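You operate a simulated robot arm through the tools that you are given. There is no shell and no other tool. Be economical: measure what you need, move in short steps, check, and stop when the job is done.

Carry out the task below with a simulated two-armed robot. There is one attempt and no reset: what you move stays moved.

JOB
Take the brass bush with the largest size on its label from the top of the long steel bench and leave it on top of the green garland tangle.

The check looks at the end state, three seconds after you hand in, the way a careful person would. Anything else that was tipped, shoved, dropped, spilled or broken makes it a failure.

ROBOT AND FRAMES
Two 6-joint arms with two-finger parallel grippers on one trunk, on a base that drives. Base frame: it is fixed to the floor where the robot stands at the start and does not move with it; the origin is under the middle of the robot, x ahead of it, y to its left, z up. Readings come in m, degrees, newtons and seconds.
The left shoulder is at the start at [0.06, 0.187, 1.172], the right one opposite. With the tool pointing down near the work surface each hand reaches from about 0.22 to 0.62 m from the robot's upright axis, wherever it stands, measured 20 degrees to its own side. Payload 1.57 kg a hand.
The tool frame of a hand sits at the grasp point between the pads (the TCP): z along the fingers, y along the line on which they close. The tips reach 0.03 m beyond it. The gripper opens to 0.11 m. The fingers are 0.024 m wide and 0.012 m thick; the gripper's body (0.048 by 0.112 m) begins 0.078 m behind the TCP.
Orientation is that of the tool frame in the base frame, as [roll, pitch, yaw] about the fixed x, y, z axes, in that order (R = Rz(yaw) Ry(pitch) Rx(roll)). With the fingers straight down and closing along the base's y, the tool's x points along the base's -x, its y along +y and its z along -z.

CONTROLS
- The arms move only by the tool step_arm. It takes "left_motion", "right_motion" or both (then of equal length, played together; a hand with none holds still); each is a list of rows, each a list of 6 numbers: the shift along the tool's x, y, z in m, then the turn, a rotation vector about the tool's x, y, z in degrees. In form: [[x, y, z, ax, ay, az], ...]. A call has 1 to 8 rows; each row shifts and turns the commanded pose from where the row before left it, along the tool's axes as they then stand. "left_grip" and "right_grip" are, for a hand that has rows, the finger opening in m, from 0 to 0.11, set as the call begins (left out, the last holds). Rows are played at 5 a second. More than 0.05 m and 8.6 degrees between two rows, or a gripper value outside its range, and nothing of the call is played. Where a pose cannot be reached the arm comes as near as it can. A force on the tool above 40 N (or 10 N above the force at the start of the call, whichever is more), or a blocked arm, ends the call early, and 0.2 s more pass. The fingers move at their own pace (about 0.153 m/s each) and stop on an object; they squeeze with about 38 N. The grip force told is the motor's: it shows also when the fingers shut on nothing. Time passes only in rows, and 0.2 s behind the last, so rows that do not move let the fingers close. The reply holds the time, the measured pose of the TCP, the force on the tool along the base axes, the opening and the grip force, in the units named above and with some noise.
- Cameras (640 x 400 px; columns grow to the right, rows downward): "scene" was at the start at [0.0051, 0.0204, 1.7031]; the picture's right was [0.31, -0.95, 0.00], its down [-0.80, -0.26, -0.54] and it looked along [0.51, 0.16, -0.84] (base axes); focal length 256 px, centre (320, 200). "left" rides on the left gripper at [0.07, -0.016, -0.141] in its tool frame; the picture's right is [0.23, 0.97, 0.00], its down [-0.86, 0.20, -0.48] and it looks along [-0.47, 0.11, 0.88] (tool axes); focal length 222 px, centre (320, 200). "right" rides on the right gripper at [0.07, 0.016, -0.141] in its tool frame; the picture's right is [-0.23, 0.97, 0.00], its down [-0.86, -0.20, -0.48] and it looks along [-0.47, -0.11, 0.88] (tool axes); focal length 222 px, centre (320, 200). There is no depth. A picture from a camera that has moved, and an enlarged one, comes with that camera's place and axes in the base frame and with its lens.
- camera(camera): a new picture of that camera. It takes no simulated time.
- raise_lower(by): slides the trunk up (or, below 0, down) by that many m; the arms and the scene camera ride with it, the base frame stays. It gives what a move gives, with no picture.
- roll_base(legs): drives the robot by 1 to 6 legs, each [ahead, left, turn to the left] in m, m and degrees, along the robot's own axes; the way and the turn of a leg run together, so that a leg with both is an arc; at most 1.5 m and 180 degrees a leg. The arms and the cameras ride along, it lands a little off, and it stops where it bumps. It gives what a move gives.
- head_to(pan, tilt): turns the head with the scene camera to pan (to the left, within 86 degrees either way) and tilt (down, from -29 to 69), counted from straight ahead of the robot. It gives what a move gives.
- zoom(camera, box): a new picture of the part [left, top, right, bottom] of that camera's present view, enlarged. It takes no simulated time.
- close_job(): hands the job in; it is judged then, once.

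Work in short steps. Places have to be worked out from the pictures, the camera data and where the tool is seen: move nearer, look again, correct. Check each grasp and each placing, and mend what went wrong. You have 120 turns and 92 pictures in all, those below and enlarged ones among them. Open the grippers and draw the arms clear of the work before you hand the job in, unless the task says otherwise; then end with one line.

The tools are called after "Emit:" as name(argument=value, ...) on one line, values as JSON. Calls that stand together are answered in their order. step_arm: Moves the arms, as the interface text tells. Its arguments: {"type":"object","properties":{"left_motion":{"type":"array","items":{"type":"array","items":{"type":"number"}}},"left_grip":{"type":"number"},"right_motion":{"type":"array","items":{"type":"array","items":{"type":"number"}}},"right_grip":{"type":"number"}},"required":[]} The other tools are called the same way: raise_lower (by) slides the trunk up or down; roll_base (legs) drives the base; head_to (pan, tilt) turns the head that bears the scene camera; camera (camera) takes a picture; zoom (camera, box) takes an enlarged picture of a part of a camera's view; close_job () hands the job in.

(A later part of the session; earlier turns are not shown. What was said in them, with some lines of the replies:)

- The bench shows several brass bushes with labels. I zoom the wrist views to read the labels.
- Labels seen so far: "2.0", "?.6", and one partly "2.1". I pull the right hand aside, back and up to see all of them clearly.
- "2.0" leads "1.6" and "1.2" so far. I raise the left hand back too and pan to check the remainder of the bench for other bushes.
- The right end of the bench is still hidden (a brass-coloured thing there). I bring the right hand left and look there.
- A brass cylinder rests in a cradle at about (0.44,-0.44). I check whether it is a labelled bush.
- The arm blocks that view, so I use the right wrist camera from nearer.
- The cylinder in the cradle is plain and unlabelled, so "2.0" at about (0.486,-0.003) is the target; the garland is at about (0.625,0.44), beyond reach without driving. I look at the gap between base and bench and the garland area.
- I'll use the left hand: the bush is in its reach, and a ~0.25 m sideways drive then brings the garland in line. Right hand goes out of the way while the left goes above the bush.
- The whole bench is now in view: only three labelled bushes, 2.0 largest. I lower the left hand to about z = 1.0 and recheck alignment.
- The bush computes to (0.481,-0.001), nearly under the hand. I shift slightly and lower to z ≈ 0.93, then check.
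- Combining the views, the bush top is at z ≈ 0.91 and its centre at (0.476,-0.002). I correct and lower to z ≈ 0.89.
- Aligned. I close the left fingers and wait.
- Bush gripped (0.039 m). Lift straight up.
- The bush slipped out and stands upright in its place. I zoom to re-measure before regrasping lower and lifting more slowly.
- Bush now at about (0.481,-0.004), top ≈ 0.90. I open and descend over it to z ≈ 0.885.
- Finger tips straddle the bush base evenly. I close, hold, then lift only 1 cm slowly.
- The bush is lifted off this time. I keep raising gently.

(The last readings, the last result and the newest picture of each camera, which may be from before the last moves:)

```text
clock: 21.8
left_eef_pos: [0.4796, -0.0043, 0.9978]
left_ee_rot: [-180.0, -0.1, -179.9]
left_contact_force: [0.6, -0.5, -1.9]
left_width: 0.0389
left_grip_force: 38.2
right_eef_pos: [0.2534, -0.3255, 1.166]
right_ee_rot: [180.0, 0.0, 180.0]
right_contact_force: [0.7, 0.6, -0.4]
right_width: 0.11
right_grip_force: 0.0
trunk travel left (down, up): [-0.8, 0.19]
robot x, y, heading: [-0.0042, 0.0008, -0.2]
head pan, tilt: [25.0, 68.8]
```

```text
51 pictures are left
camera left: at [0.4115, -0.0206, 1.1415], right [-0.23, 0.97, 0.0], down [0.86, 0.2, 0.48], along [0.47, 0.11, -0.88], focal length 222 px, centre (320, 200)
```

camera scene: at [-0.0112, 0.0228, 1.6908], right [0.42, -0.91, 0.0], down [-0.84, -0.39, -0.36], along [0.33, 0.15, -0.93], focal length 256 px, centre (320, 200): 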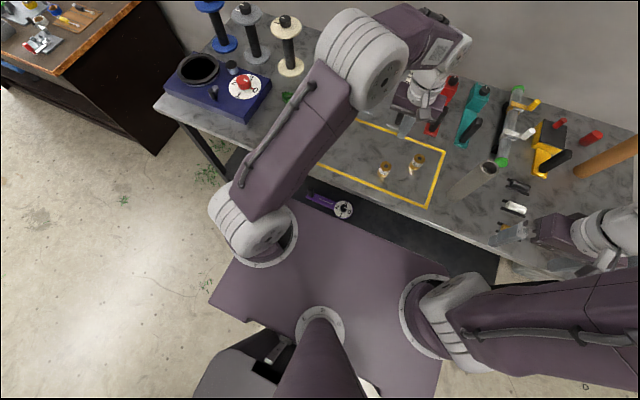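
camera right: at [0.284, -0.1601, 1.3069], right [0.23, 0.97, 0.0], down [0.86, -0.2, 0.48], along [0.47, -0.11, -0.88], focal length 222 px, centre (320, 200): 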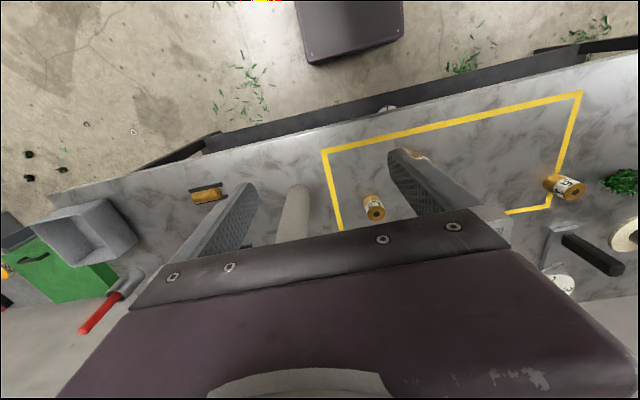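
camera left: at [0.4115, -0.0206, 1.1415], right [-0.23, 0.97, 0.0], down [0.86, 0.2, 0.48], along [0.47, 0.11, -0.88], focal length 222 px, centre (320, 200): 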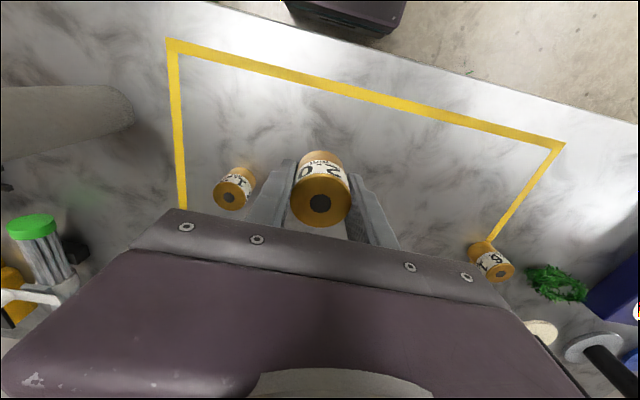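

Held firmly. Raise to about z = 1.1, then drive the base 0.26 m to the left.

Emit:
step_arm(left_motion=[[0, 0, -0.01, 0, 0, 0], [0, 0, -0.018, 0, 0, 0], [0, 0, -0.02, 0, 0, 0], [0, 0, -0.02, 0, 0, 0], [0, 0, -0.018, 0, 0, 0], [0, 0, -0.01, 0, 0, 0]])

Emit:
roll_base(legs=[[0, 0.13, 0], [0, 0.13, 0]])

Emit:
camera(camera="left")

Emit:
camera(camera="scene")

```text
clock: 23.2
left_eef_pos: [0.4806, -0.004, 1.0951]
left_ee_rot: [180.0, -0.1, -179.9]
left_contact_force: [1.1, 0.4, -2.3]
left_width: 0.0389
left_grip_force: 38.2
right_eef_pos: [0.2531, -0.3264, 1.1671]
right_ee_rot: [-179.9, 0.1, 180.0]
right_contact_force: [-0.1, 0.7, 0.5]
right_width: 0.1103
right_grip_force: 0.0
trunk travel left (down, up): [-0.8, 0.19]
robot x, y, heading: [0.0007, -0.0017, 0.4]
head pan, tilt: [25.0, 68.8]
```

```text
clock: 25.4
left_eef_pos: [0.4804, 0.2564, 1.0952]
left_ee_rot: [179.9, 0.0, -179.9]
left_contact_force: [0.3, 0.2, -2.9]
left_width: 0.0393
left_grip_force: 38.2
right_eef_pos: [0.2536, -0.0659, 1.1661]
right_ee_rot: [179.9, -0.1, -179.9]
right_contact_force: [0.2, -0.5, 0.0]
right_width: 0.1096
right_grip_force: 0.1
trunk travel left (down, up): [-0.8, 0.19]
robot x, y, heading: [0.0042, 0.2618, -0.1]
head pan, tilt: [25.0, 68.8]
```

```text
50 pictures are left
camera left: at [0.4116, 0.2395, 1.2376], right [-0.23, 0.97, 0.0], down [0.86, 0.2, 0.48], along [0.47, 0.11, -0.88], focal length 222 px, centre (320, 200)
```

left: 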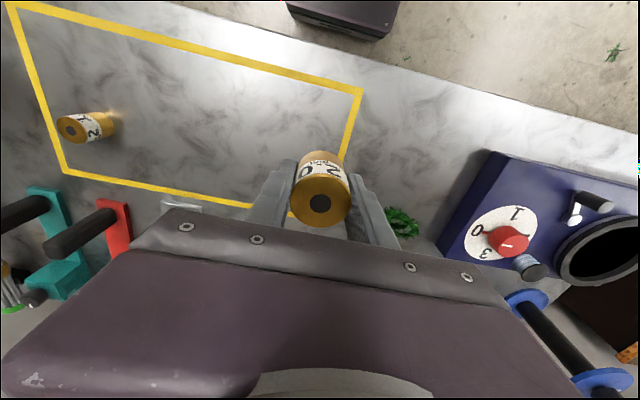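

```text
49 pictures are left
camera scene: at [-0.0102, 0.2821, 1.6908], right [0.42, -0.91, 0.0], down [-0.84, -0.39, -0.36], along [0.33, 0.15, -0.93], focal length 256 px, centre (320, 200)
```

scene: 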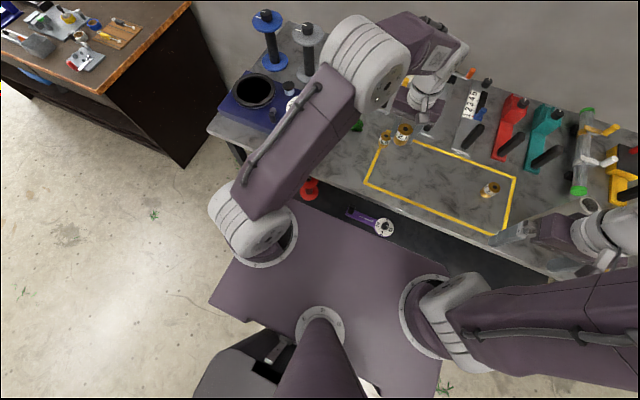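

Base shifted 0.26 m. I move the hand left to y ≈ 0.44 and a little forward, staying high.

Emit:
step_arm(left_motion=[[0, 0.02, 0, 0, 0, 0], [-0.005, 0.03, 0, 0, 0, 0], [-0.01, 0.035, 0, 0, 0, 0], [-0.01, 0.035, 0, 0, 0, 0], [-0.01, 0.03, 0, 0, 0, 0], [-0.01, 0.02, 0, 0, 0, 0], [-0.005, 0.014, 0, 0, 0, 0]])

Emit:
head_to(pan=10, tilt=50)

Emit:
camera(camera="scene")

Emit:
camera(camera="right")

Emit:
camera(camera="left")

```text
clock: 26.9
left_eef_pos: [0.5301, 0.4418, 1.0936]
left_ee_rot: [180.0, -0.1, -180.0]
left_contact_force: [-0.2, -0.3, -2.5]
left_width: 0.0393
left_grip_force: 38.0
right_eef_pos: [0.253, -0.0639, 1.1664]
right_ee_rot: [-180.0, 0.0, -179.9]
right_contact_force: [0.2, 0.0, -0.6]
right_width: 0.1101
right_grip_force: 0.0
trunk travel left (down, up): [-0.8, 0.19]
robot x, y, heading: [0.0041, 0.2599, 0.3]
head pan, tilt: [25.0, 68.8]
```

```text
clock: 27.8
left_eef_pos: [0.5313, 0.4413, 1.0949]
left_ee_rot: [180.0, -0.1, -179.9]
left_contact_force: [0.2, 0.0, -1.5]
left_width: 0.0393
left_grip_force: 38.3
right_eef_pos: [0.2543, -0.0637, 1.1659]
right_ee_rot: [-180.0, 0.0, -179.9]
right_contact_force: [0.1, 0.5, -0.2]
right_width: 0.11
right_grip_force: 0.0
trunk travel left (down, up): [-0.8, 0.19]
robot x, y, heading: [0.0014, 0.2633, 0.0]
head pan, tilt: [10.0, 50.0]
```

```text
48 pictures are left
camera scene: at [0.0148, 0.2738, 1.7127], right [0.18, -0.98, 0.0], down [-0.75, -0.13, -0.64], along [0.63, 0.11, -0.77], focal length 256 px, centre (320, 200)
```

scene: 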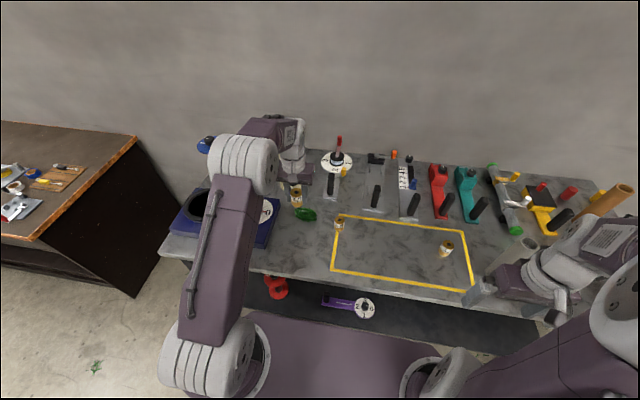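

```text
47 pictures are left
camera right: at [0.1845, -0.0476, 1.3075], right [0.23, 0.97, 0.0], down [0.86, -0.2, 0.48], along [0.47, -0.11, -0.88], focal length 222 px, centre (320, 200)
```

right: 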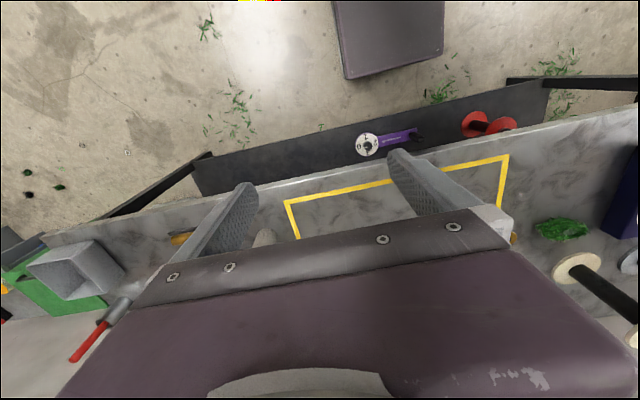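

```text
46 pictures are left
camera left: at [0.4608, 0.4246, 1.2375], right [-0.23, 0.97, 0.0], down [0.86, 0.2, 0.48], along [0.47, 0.11, -0.88], focal length 222 px, centre (320, 200)
```

left: 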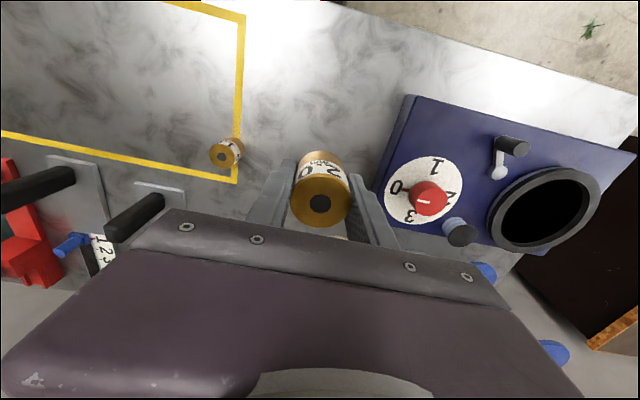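

Good: the scene camera sees the garland and the bush. I zoom on both.

Emit:
zoom(camera="scene", box=[250, 130, 370, 205])

Emit:
zoom(camera="scene", box=[250, 170, 350, 232])

```text
5.33 times, centred on (310, 168) of scene
camera zoom: at [0.0148, 0.2738, 1.7127], right [0.18, -0.98, 0.0], down [-0.75, -0.13, -0.64], along [0.63, 0.11, -0.77], focal length 1367 px, centre (373, 373)
```

zoom: 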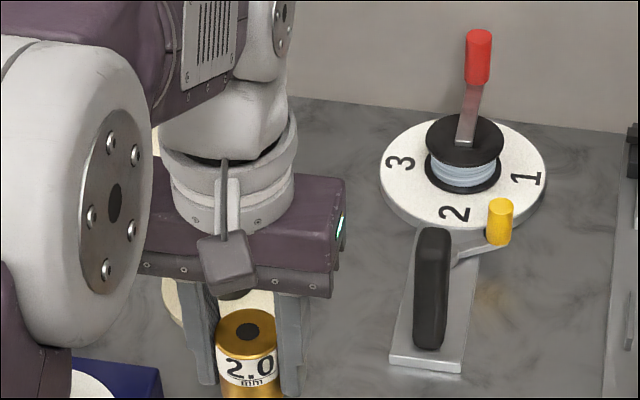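

```text
6.40 times, centred on (300, 201) of scene
camera zoom: at [0.0148, 0.2738, 1.7127], right [0.18, -0.98, 0.0], down [-0.75, -0.13, -0.64], along [0.63, 0.11, -0.77], focal length 1640 px, centre (448, 194)
```

zoom: 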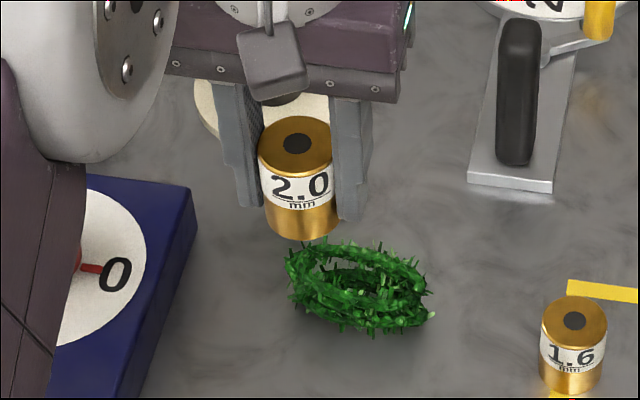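

Garland centre is about (0.62,0.437), extending ~0.09 × 0.06 m. I move the hand forward over it while still high, testing reach.

Emit:
step_arm(left_motion=[[-0.01, -0.001, 0, 0, 0, 0], [-0.02, -0.001, 0, 0, 0, 0], [-0.02, -0.001, 0, 0, 0, 0], [-0.02, -0.001, 0, 0, 0, 0], [-0.012, 0, 0, 0, 0, 0], [-0.007, 0, 0, 0, 0, 0]])

Emit:
zoom(camera="scene", box=[250, 150, 350, 212])

```text
clock: 29.2
left_eef_pos: [0.5957, 0.4366, 1.0947]
left_ee_rot: [-179.9, 0.0, -179.9]
left_contact_force: [0.0, 0.0, -2.2]
left_width: 0.0394
left_grip_force: 38.0
left hand out of reach, approached as far as the arm can: row 4, 5, 6
right_eef_pos: [0.2536, -0.0637, 1.1669]
right_ee_rot: [-180.0, 0.0, -179.9]
right_contact_force: [0.6, 0.3, 0.1]
right_width: 0.1102
right_grip_force: 0.1
trunk travel left (down, up): [-0.8, 0.19]
robot x, y, heading: [0.0035, 0.2609, 0.1]
head pan, tilt: [10.0, 50.0]
```

```text
6.40 times, centred on (300, 181) of scene
camera zoom: at [0.015, 0.2739, 1.7128], right [0.17, -0.98, 0.0], down [-0.75, -0.13, -0.64], along [0.63, 0.11, -0.77], focal length 1640 px, centre (448, 322)
```

zoom: 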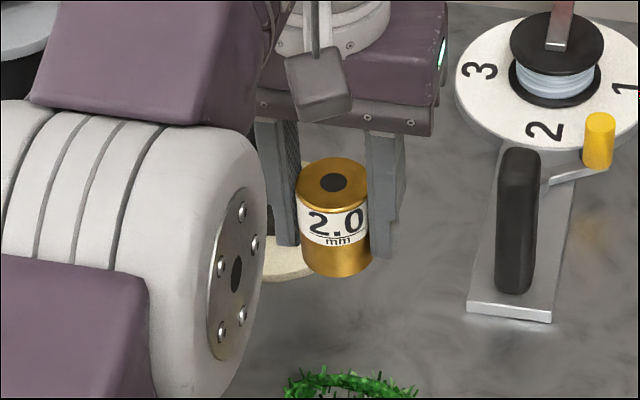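

The reach ends at x ≈ 0.596. The base has a visible gap to the bench (≥0.045 m), so I pull the hand back slightly and drive 0.03 m ahead.

Emit:
step_arm(left_motion=[[0.01, 0, 0, 0, 0, 0], [0.012, 0, 0, 0, 0, 0], [0.01, 0, 0, 0, 0, 0]])

Emit:
roll_base(legs=[[0.03, 0, 0]])

Emit:
camera(camera="scene")

```text
clock: 30.0
left_eef_pos: [0.5636, 0.4364, 1.094]
left_ee_rot: [-180.0, 0.0, 180.0]
left_contact_force: [0.6, 0.9, -1.4]
left_width: 0.0392
left_grip_force: 37.7
right_eef_pos: [0.2537, -0.0646, 1.1669]
right_ee_rot: [-180.0, 0.0, -179.9]
right_contact_force: [0.4, 0.2, -0.1]
right_width: 0.1099
right_grip_force: 0.0
trunk travel left (down, up): [-0.8, 0.19]
robot x, y, heading: [0.0007, 0.2604, -0.1]
head pan, tilt: [10.0, 50.0]
```

```text
clock: 30.8
left_eef_pos: [0.5885, 0.4375, 1.0975]
left_ee_rot: [180.0, 0.3, -180.0]
left_contact_force: [-0.9, 1.1, -1.4]
left_width: 0.0392
left_grip_force: 37.9
right_eef_pos: [0.2778, -0.0646, 1.1668]
right_ee_rot: [-180.0, 0.4, 180.0]
right_contact_force: [-0.7, -0.4, 0.2]
right_width: 0.1097
right_grip_force: 0.0
trunk travel left (down, up): [-0.8, 0.19]
robot x, y, heading: [0.0256, 0.264, -0.2]
head pan, tilt: [10.0, 50.0]
```

```text
42 pictures are left
camera scene: at [0.0351, 0.2739, 1.7129], right [0.17, -0.98, 0.0], down [-0.75, -0.13, -0.65], along [0.64, 0.11, -0.76], focal length 256 px, centre (320, 200)
```

scene: 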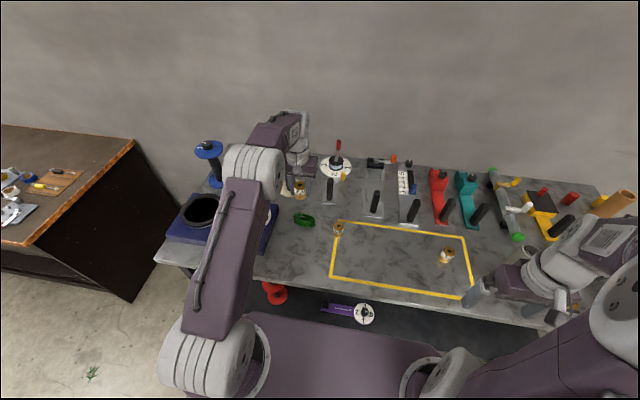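

The base went 0.025 m and the pitch reads 0.3–0.4°; I wait a moment to see whether it settles or is touching.

Emit:
step_arm(left_motion=[[0, 0, 0, 0, 0, 0], [0, 0, 0, 0, 0, 0], [0, 0, 0, 0, 0, 0]])

Emit:
zoom(camera="scene", box=[250, 170, 350, 232])

```text
clock: 31.6
left_eef_pos: [0.593, 0.4384, 1.0938]
left_ee_rot: [-180.0, -0.1, 180.0]
left_contact_force: [-0.2, -0.6, -2.0]
left_width: 0.0393
left_grip_force: 37.6
right_eef_pos: [0.2846, -0.0649, 1.1659]
right_ee_rot: [180.0, -0.1, 179.9]
right_contact_force: [0.3, -1.0, 0.5]
right_width: 0.1098
right_grip_force: 0.1
trunk travel left (down, up): [-0.8, 0.19]
robot x, y, heading: [0.0282, 0.2591, -0.1]
head pan, tilt: [10.0, 50.0]
```

```text
6.40 times, centred on (300, 201) of scene
camera zoom: at [0.0466, 0.2739, 1.7127], right [0.17, -0.98, 0.0], down [-0.76, -0.13, -0.64], along [0.63, 0.11, -0.77], focal length 1640 px, centre (448, 194)
```

zoom: 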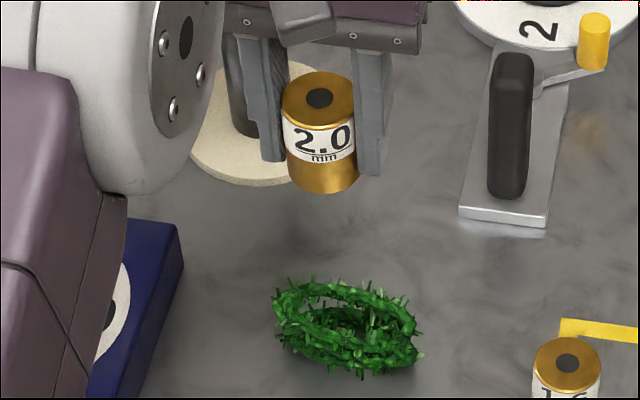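

Settled with no contact. Garland centre again (0.618,0.438). I move forward 0.025 m and lower to about z = 0.98.

Emit:
step_arm(left_motion=[[-0.01, 0, 0.005, 0, 0, 0], [-0.01, 0, 0.015, 0, 0, 0], [-0.005, 0, 0.02, 0, 0, 0], [0, 0, 0.02, 0, 0, 0], [0, 0, 0.02, 0, 0, 0], [0, 0, 0.02, 0, 0, 0], [0, 0, 0.015, 0, 0, 0]])

Emit:
zoom(camera="scene", box=[250, 170, 350, 232])

Emit:
camera(camera="left")

Emit:
zoom(camera="right", box=[480, 150, 640, 250])

```text
clock: 33.2
left_eef_pos: [0.6193, 0.4367, 0.9795]
left_ee_rot: [180.0, -0.1, -179.9]
left_contact_force: [0.0, 0.2, -1.7]
left_width: 0.039
left_grip_force: 38.0
right_eef_pos: [0.2831, -0.0643, 1.1661]
right_ee_rot: [-179.9, -0.1, -180.0]
right_contact_force: [0.0, 0.2, 0.1]
right_width: 0.1102
right_grip_force: 0.0
trunk travel left (down, up): [-0.8, 0.19]
robot x, y, heading: [0.0279, 0.2584, 0.2]
head pan, tilt: [10.0, 50.0]
```

```text
6.40 times, centred on (300, 201) of scene
camera zoom: at [0.0451, 0.274, 1.7128], right [0.17, -0.98, 0.0], down [-0.75, -0.13, -0.64], along [0.63, 0.11, -0.77], focal length 1640 px, centre (448, 194)
```

zoom: 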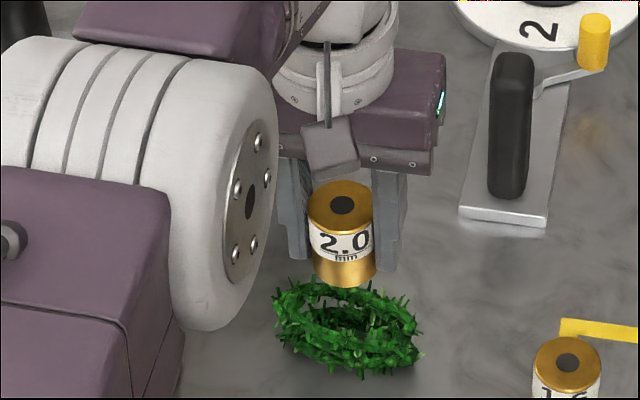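

```text
39 pictures are left
camera left: at [0.5497, 0.4206, 1.1217], right [-0.23, 0.97, 0.0], down [0.86, 0.2, 0.48], along [0.47, 0.11, -0.88], focal length 222 px, centre (320, 200)
```

left: 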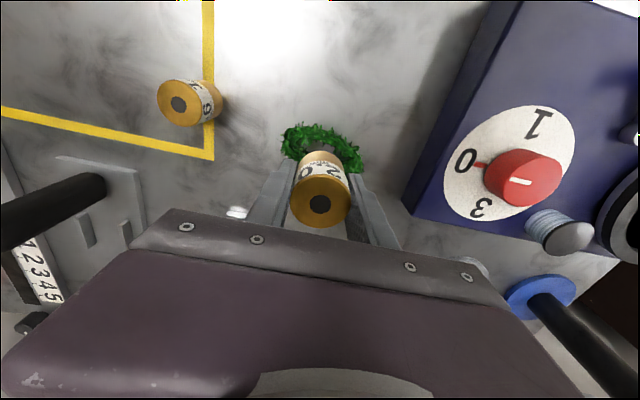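

```text
4.00 times, centred on (560, 200) of right
camera zoom: at [0.2145, -0.0475, 1.3076], right [0.23, 0.97, 0.0], down [0.86, -0.2, 0.48], along [0.47, -0.11, -0.88], focal length 888 px, centre (-640, 200)
```

zoom: 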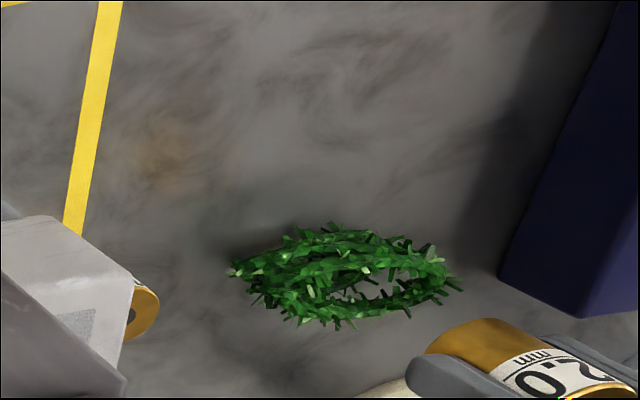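

The bush is directly above the garland (0.617,0.439). I lower gently in small rows to z ≈ 0.94.

Emit:
step_arm(left_motion=[[0, 0.001, 0.008, 0, 0, 0], [0, 0.001, 0.008, 0, 0, 0], [0, 0, 0.008, 0, 0, 0], [0, 0, 0.008, 0, 0, 0], [0, 0, 0.006, 0, 0, 0]])

Emit:
zoom(camera="scene", box=[270, 180, 350, 230])

Emit:
zoom(camera="right", box=[500, 170, 628, 250])

```text
clock: 34.4
left_eef_pos: [0.6193, 0.4391, 0.9425]
left_ee_rot: [-180.0, -0.1, -180.0]
left_contact_force: [0.9, -0.8, -2.0]
left_width: 0.0393
left_grip_force: 37.9
right_eef_pos: [0.2836, -0.0639, 1.1661]
right_ee_rot: [179.9, 0.0, -179.9]
right_contact_force: [-0.4, 0.2, -0.2]
right_width: 0.1099
right_grip_force: 0.0
trunk travel left (down, up): [-0.8, 0.19]
robot x, y, heading: [0.028, 0.2639, -0.0]
head pan, tilt: [10.0, 50.0]
```

```text
8.00 times, centred on (310, 205) of scene
camera zoom: at [0.0451, 0.274, 1.7128], right [0.17, -0.98, 0.0], down [-0.75, -0.13, -0.64], along [0.63, 0.11, -0.77], focal length 2050 px, centre (400, 160)
```

zoom: 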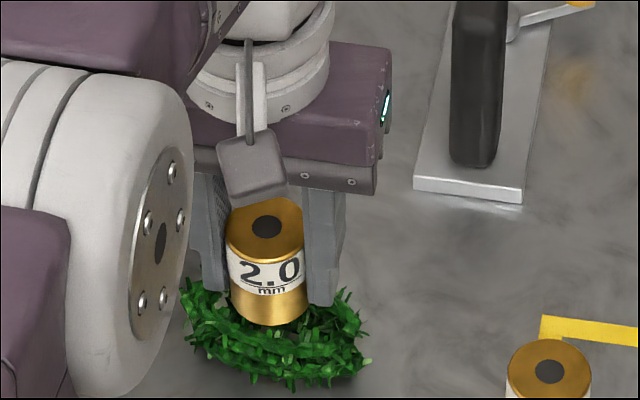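

```text
5.00 times, centred on (564, 210) of right
camera zoom: at [0.2145, -0.0475, 1.3075], right [0.23, 0.97, 0.0], down [0.86, -0.2, 0.48], along [0.47, -0.11, -0.88], focal length 1111 px, centre (-900, 150)
```

zoom: 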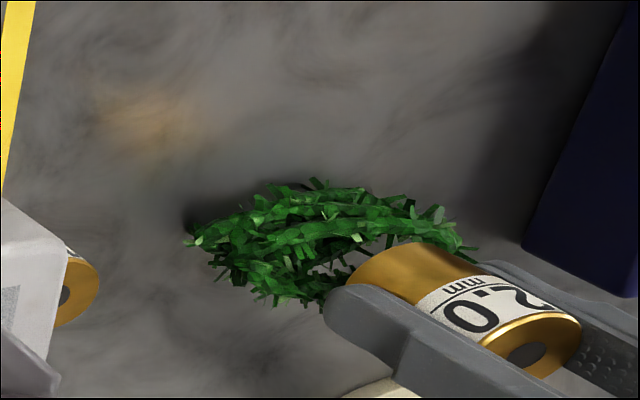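

Aligned well over the tangle. Continue down in 5 mm rows watching the force.

Emit:
step_arm(left_motion=[[0, 0, 0.005, 0, 0, 0], [0, 0, 0.005, 0, 0, 0], [0, 0, 0.004, 0, 0, 0]])

Emit:
zoom(camera="right", box=[500, 170, 628, 250])

```text
clock: 35.2
left_eef_pos: [0.6181, 0.4396, 0.9323]
left_ee_rot: [179.9, 0.5, 179.9]
left_contact_force: [1.4, 2.6, 25.7]
left_width: 0.0394
left_grip_force: 38.2
right_eef_pos: [0.2813, -0.0654, 1.1671]
right_ee_rot: [180.0, 0.1, 179.9]
right_contact_force: [-0.3, -0.7, 0.1]
right_width: 0.1099
right_grip_force: 0.0
trunk travel left (down, up): [-0.8, 0.19]
robot x, y, heading: [0.0289, 0.2588, -0.1]
head pan, tilt: [10.0, 50.0]
```

```text
5.00 times, centred on (564, 210) of right
camera zoom: at [0.2112, -0.0481, 1.3084], right [0.23, 0.97, 0.0], down [0.85, -0.2, 0.48], along [0.47, -0.11, -0.88], focal length 1111 px, centre (-900, 150)
```

zoom: 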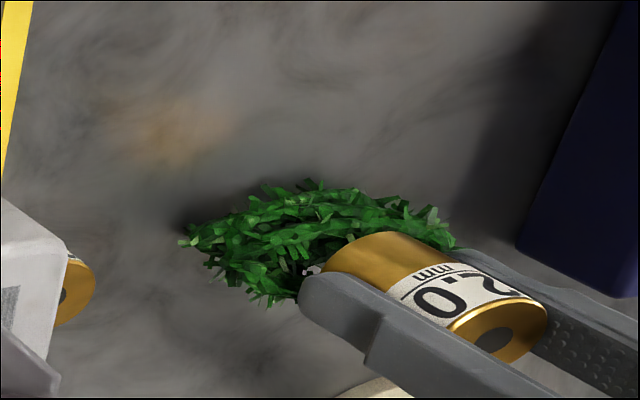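

Contact made (26 N). I ease up 3.5 mm to unload, then check.

Emit:
step_arm(left_motion=[[0, 0, -0.0015, 0, 0, 0], [0, 0, -0.002, 0, 0, 0]])

Emit:
zoom(camera="scene", box=[270, 180, 350, 230])

```text
clock: 35.8
left_eef_pos: [0.6173, 0.4392, 0.9315]
left_ee_rot: [180.0, 0.1, 180.0]
left_contact_force: [5.9, 2.1, 16.8]
left_width: 0.0391
left_grip_force: 38.4
right_eef_pos: [0.2817, -0.0644, 1.1659]
right_ee_rot: [-180.0, 0.0, 180.0]
right_contact_force: [-0.5, 0.5, -0.2]
right_width: 0.1099
right_grip_force: 0.1
trunk travel left (down, up): [-0.8, 0.19]
robot x, y, heading: [0.0279, 0.2622, 0.1]
head pan, tilt: [10.0, 50.0]
```

```text
8.00 times, centred on (310, 205) of scene
camera zoom: at [0.0432, 0.2734, 1.7127], right [0.17, -0.98, 0.0], down [-0.75, -0.13, -0.64], along [0.63, 0.11, -0.77], focal length 2050 px, centre (400, 160)
```

zoom: 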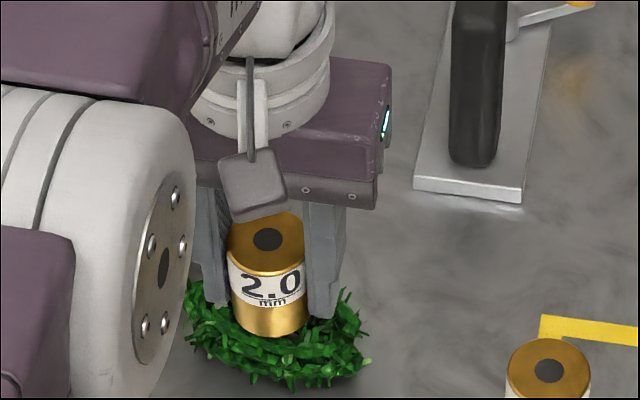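

Still 17 N; ease up a bit more.

Emit:
step_arm(left_motion=[[0, 0, -0.001, 0, 0, 0], [0, 0, -0.001, 0, 0, 0], [0, 0, 0, 0, 0, 0]])

```text
clock: 36.6
left_eef_pos: [0.6168, 0.4387, 0.9326]
left_ee_rot: [179.9, -0.2, -180.0]
left_contact_force: [0.1, -0.6, 2.7]
left_width: 0.0393
left_grip_force: 38.2
right_eef_pos: [0.2835, -0.0642, 1.1656]
right_ee_rot: [180.0, 0.1, 179.9]
right_contact_force: [0.0, 0.5, 0.7]
right_width: 0.1099
right_grip_force: 0.0
trunk travel left (down, up): [-0.8, 0.19]
robot x, y, heading: [0.0302, 0.259, -0.2]
head pan, tilt: [10.0, 50.0]
```

Nearly unloaded. I open the fingers slightly and look.

Emit:
step_arm(left_motion=[[0, 0, 0, 0, 0, 0], [0, 0, 0, 0, 0, 0], [0, 0, 0, 0, 0, 0]], left_grip=0.046)

Emit:
zoom(camera="scene", box=[270, 180, 350, 230])

Emit:
camera(camera="left")

```text
clock: 37.4
left_eef_pos: [0.6185, 0.4384, 0.9336]
left_ee_rot: [-180.0, 0.0, -180.0]
left_contact_force: [0.9, 0.0, 0.8]
left_width: 0.0458
left_grip_force: 0.0
right_eef_pos: [0.2836, -0.0639, 1.1654]
right_ee_rot: [180.0, -0.1, 180.0]
right_contact_force: [0.6, 0.8, 0.1]
right_width: 0.1099
right_grip_force: 0.0
trunk travel left (down, up): [-0.8, 0.19]
robot x, y, heading: [0.0309, 0.2607, -0.2]
head pan, tilt: [10.0, 50.0]
```

```text
8.00 times, centred on (310, 205) of scene
camera zoom: at [0.0446, 0.2739, 1.7128], right [0.17, -0.98, 0.0], down [-0.75, -0.13, -0.64], along [0.63, 0.11, -0.77], focal length 2050 px, centre (400, 160)
```

zoom: 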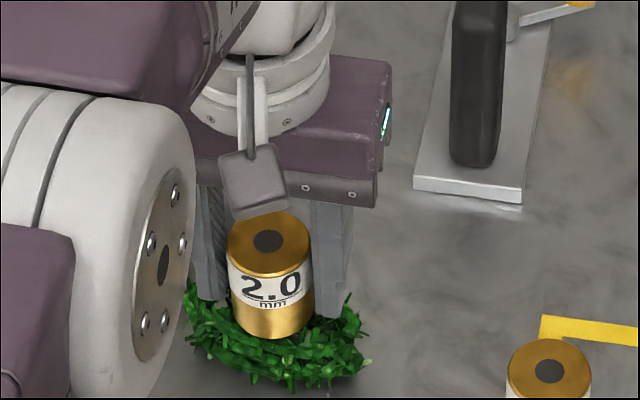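

```text
32 pictures are left
camera left: at [0.5486, 0.4227, 1.0753], right [-0.23, 0.97, 0.0], down [0.86, 0.2, 0.48], along [0.47, 0.11, -0.88], focal length 222 px, centre (320, 200)
```

left: 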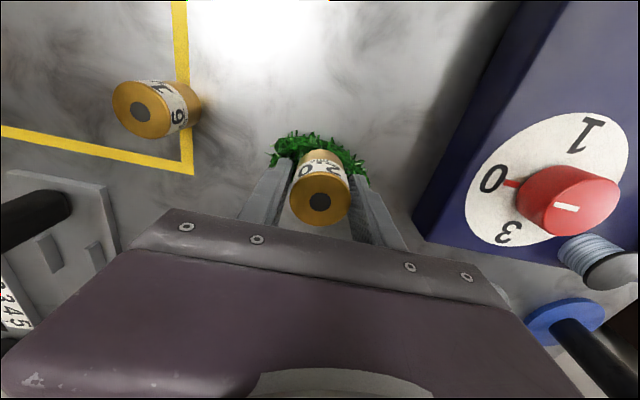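

The bush stays upright on the garland. I open further to 0.075 and check.

Emit:
step_arm(left_motion=[[0, 0, 0, 0, 0, 0], [0, 0, 0, 0, 0, 0], [0, 0, 0, 0, 0, 0]], left_grip=0.075)

Emit:
zoom(camera="scene", box=[270, 180, 350, 230])

```text
clock: 38.2
left_eef_pos: [0.6173, 0.4396, 0.933]
left_ee_rot: [180.0, 0.0, 180.0]
left_contact_force: [-0.7, -0.7, 0.2]
left_width: 0.075
left_grip_force: 0.2
right_eef_pos: [0.2845, -0.0639, 1.1659]
right_ee_rot: [180.0, 0.1, -179.9]
right_contact_force: [-1.1, -0.8, 0.2]
right_width: 0.1099
right_grip_force: 0.0
trunk travel left (down, up): [-0.8, 0.19]
robot x, y, heading: [0.0276, 0.2636, -0.0]
head pan, tilt: [10.0, 50.0]
```

```text
8.00 times, centred on (310, 205) of scene
camera zoom: at [0.0446, 0.2738, 1.7128], right [0.17, -0.98, 0.0], down [-0.75, -0.13, -0.64], along [0.63, 0.11, -0.77], focal length 2050 px, centre (400, 160)
```

zoom: 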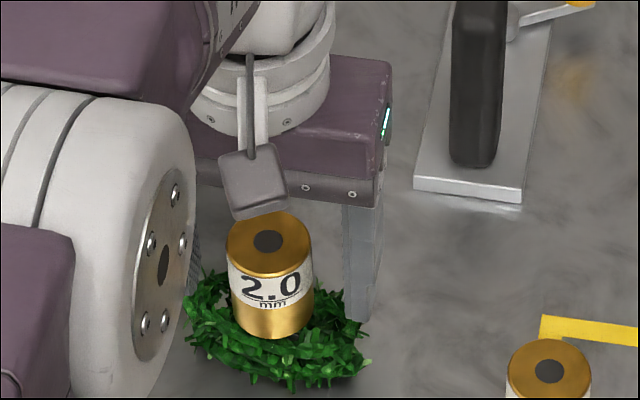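

Stable and free. I raise the hand straight up, then back toward the robot.

Emit:
step_arm(left_motion=[[0, 0, -0.015, 0, 0, 0], [0, 0, -0.025, 0, 0, 0], [0, 0, -0.03, 0, 0, 0], [0, 0, -0.03, 0, 0, 0], [0, 0, -0.03, 0, 0, 0], [0.02, 0, -0.03, 0, 0, 0], [0.04, 0, 0, 0, 0, 0], [0.04, 0, 0, 0, 0, 0]])

Emit:
step_arm(left_motion=[[0.045, 0, 0, 0, 0, 0], [0.045, 0, 0, 0, 0, 0], [0.045, 0, 0, 0, 0, 0], [0.045, 0, 0, 0, 0, 0], [0.045, 0, 0, 0, 0, 0]])

Emit:
camera(camera="scene")

Emit:
zoom(camera="scene", box=[270, 180, 350, 230])

```text
clock: 40.0
left_eef_pos: [0.5171, 0.4384, 1.0932]
left_ee_rot: [-180.0, 0.1, 180.0]
left_contact_force: [-0.5, -0.4, -0.1]
left_width: 0.0751
left_grip_force: 0.0
right_eef_pos: [0.2819, -0.0637, 1.1657]
right_ee_rot: [-179.9, 0.1, 180.0]
right_contact_force: [0.8, 0.2, -0.1]
right_width: 0.1103
right_grip_force: 0.2
trunk travel left (down, up): [-0.8, 0.19]
robot x, y, heading: [0.0287, 0.2586, 0.2]
head pan, tilt: [10.0, 50.0]
```

```text
clock: 41.2
left_eef_pos: [0.2962, 0.4387, 1.0959]
left_ee_rot: [-179.9, 0.0, -180.0]
left_contact_force: [-0.1, -0.3, -0.6]
left_width: 0.0751
left_grip_force: 0.0
left hand out of reach, approached as far as the arm can: row 5
right_eef_pos: [0.2813, -0.0639, 1.1661]
right_ee_rot: [179.9, 0.1, -180.0]
right_contact_force: [0.8, -0.4, -0.7]
right_width: 0.11
right_grip_force: 0.0
trunk travel left (down, up): [-0.8, 0.19]
robot x, y, heading: [0.029, 0.2618, 0.3]
head pan, tilt: [10.0, 50.0]
```

```text
30 pictures are left
camera scene: at [0.0416, 0.2738, 1.7128], right [0.17, -0.98, 0.0], down [-0.75, -0.13, -0.64], along [0.63, 0.11, -0.77], focal length 256 px, centre (320, 200)
```

scene: 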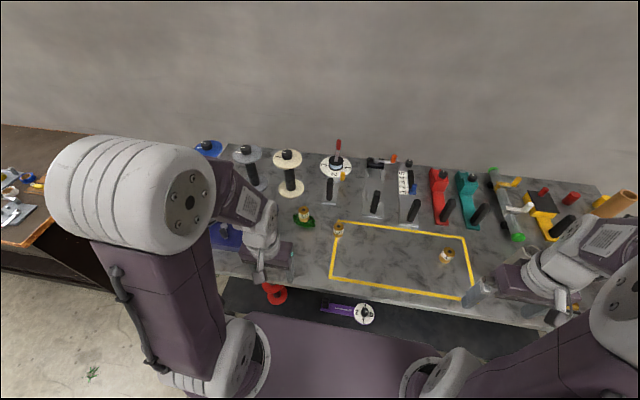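

```text
8.00 times, centred on (310, 205) of scene
camera zoom: at [0.0416, 0.2738, 1.7128], right [0.17, -0.98, 0.0], down [-0.75, -0.13, -0.64], along [0.63, 0.11, -0.77], focal length 2050 px, centre (400, 160)
```

zoom: 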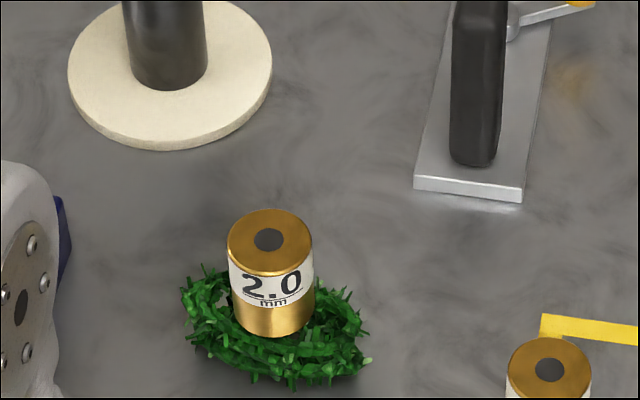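

The 2.0 bush stands upright on the garland, nothing else has moved, and both hands are open and clear. Handing in.

Emit:
close_job()

```text
The job is handed in.
```

I placed the 2.0 mm brass bush, the largest of the three labelled ones (2.0, 1.6 and 1.2), upright on top of the green garland and handed the job in. My first grasp slipped, but the bush stayed standing and no other object moved.
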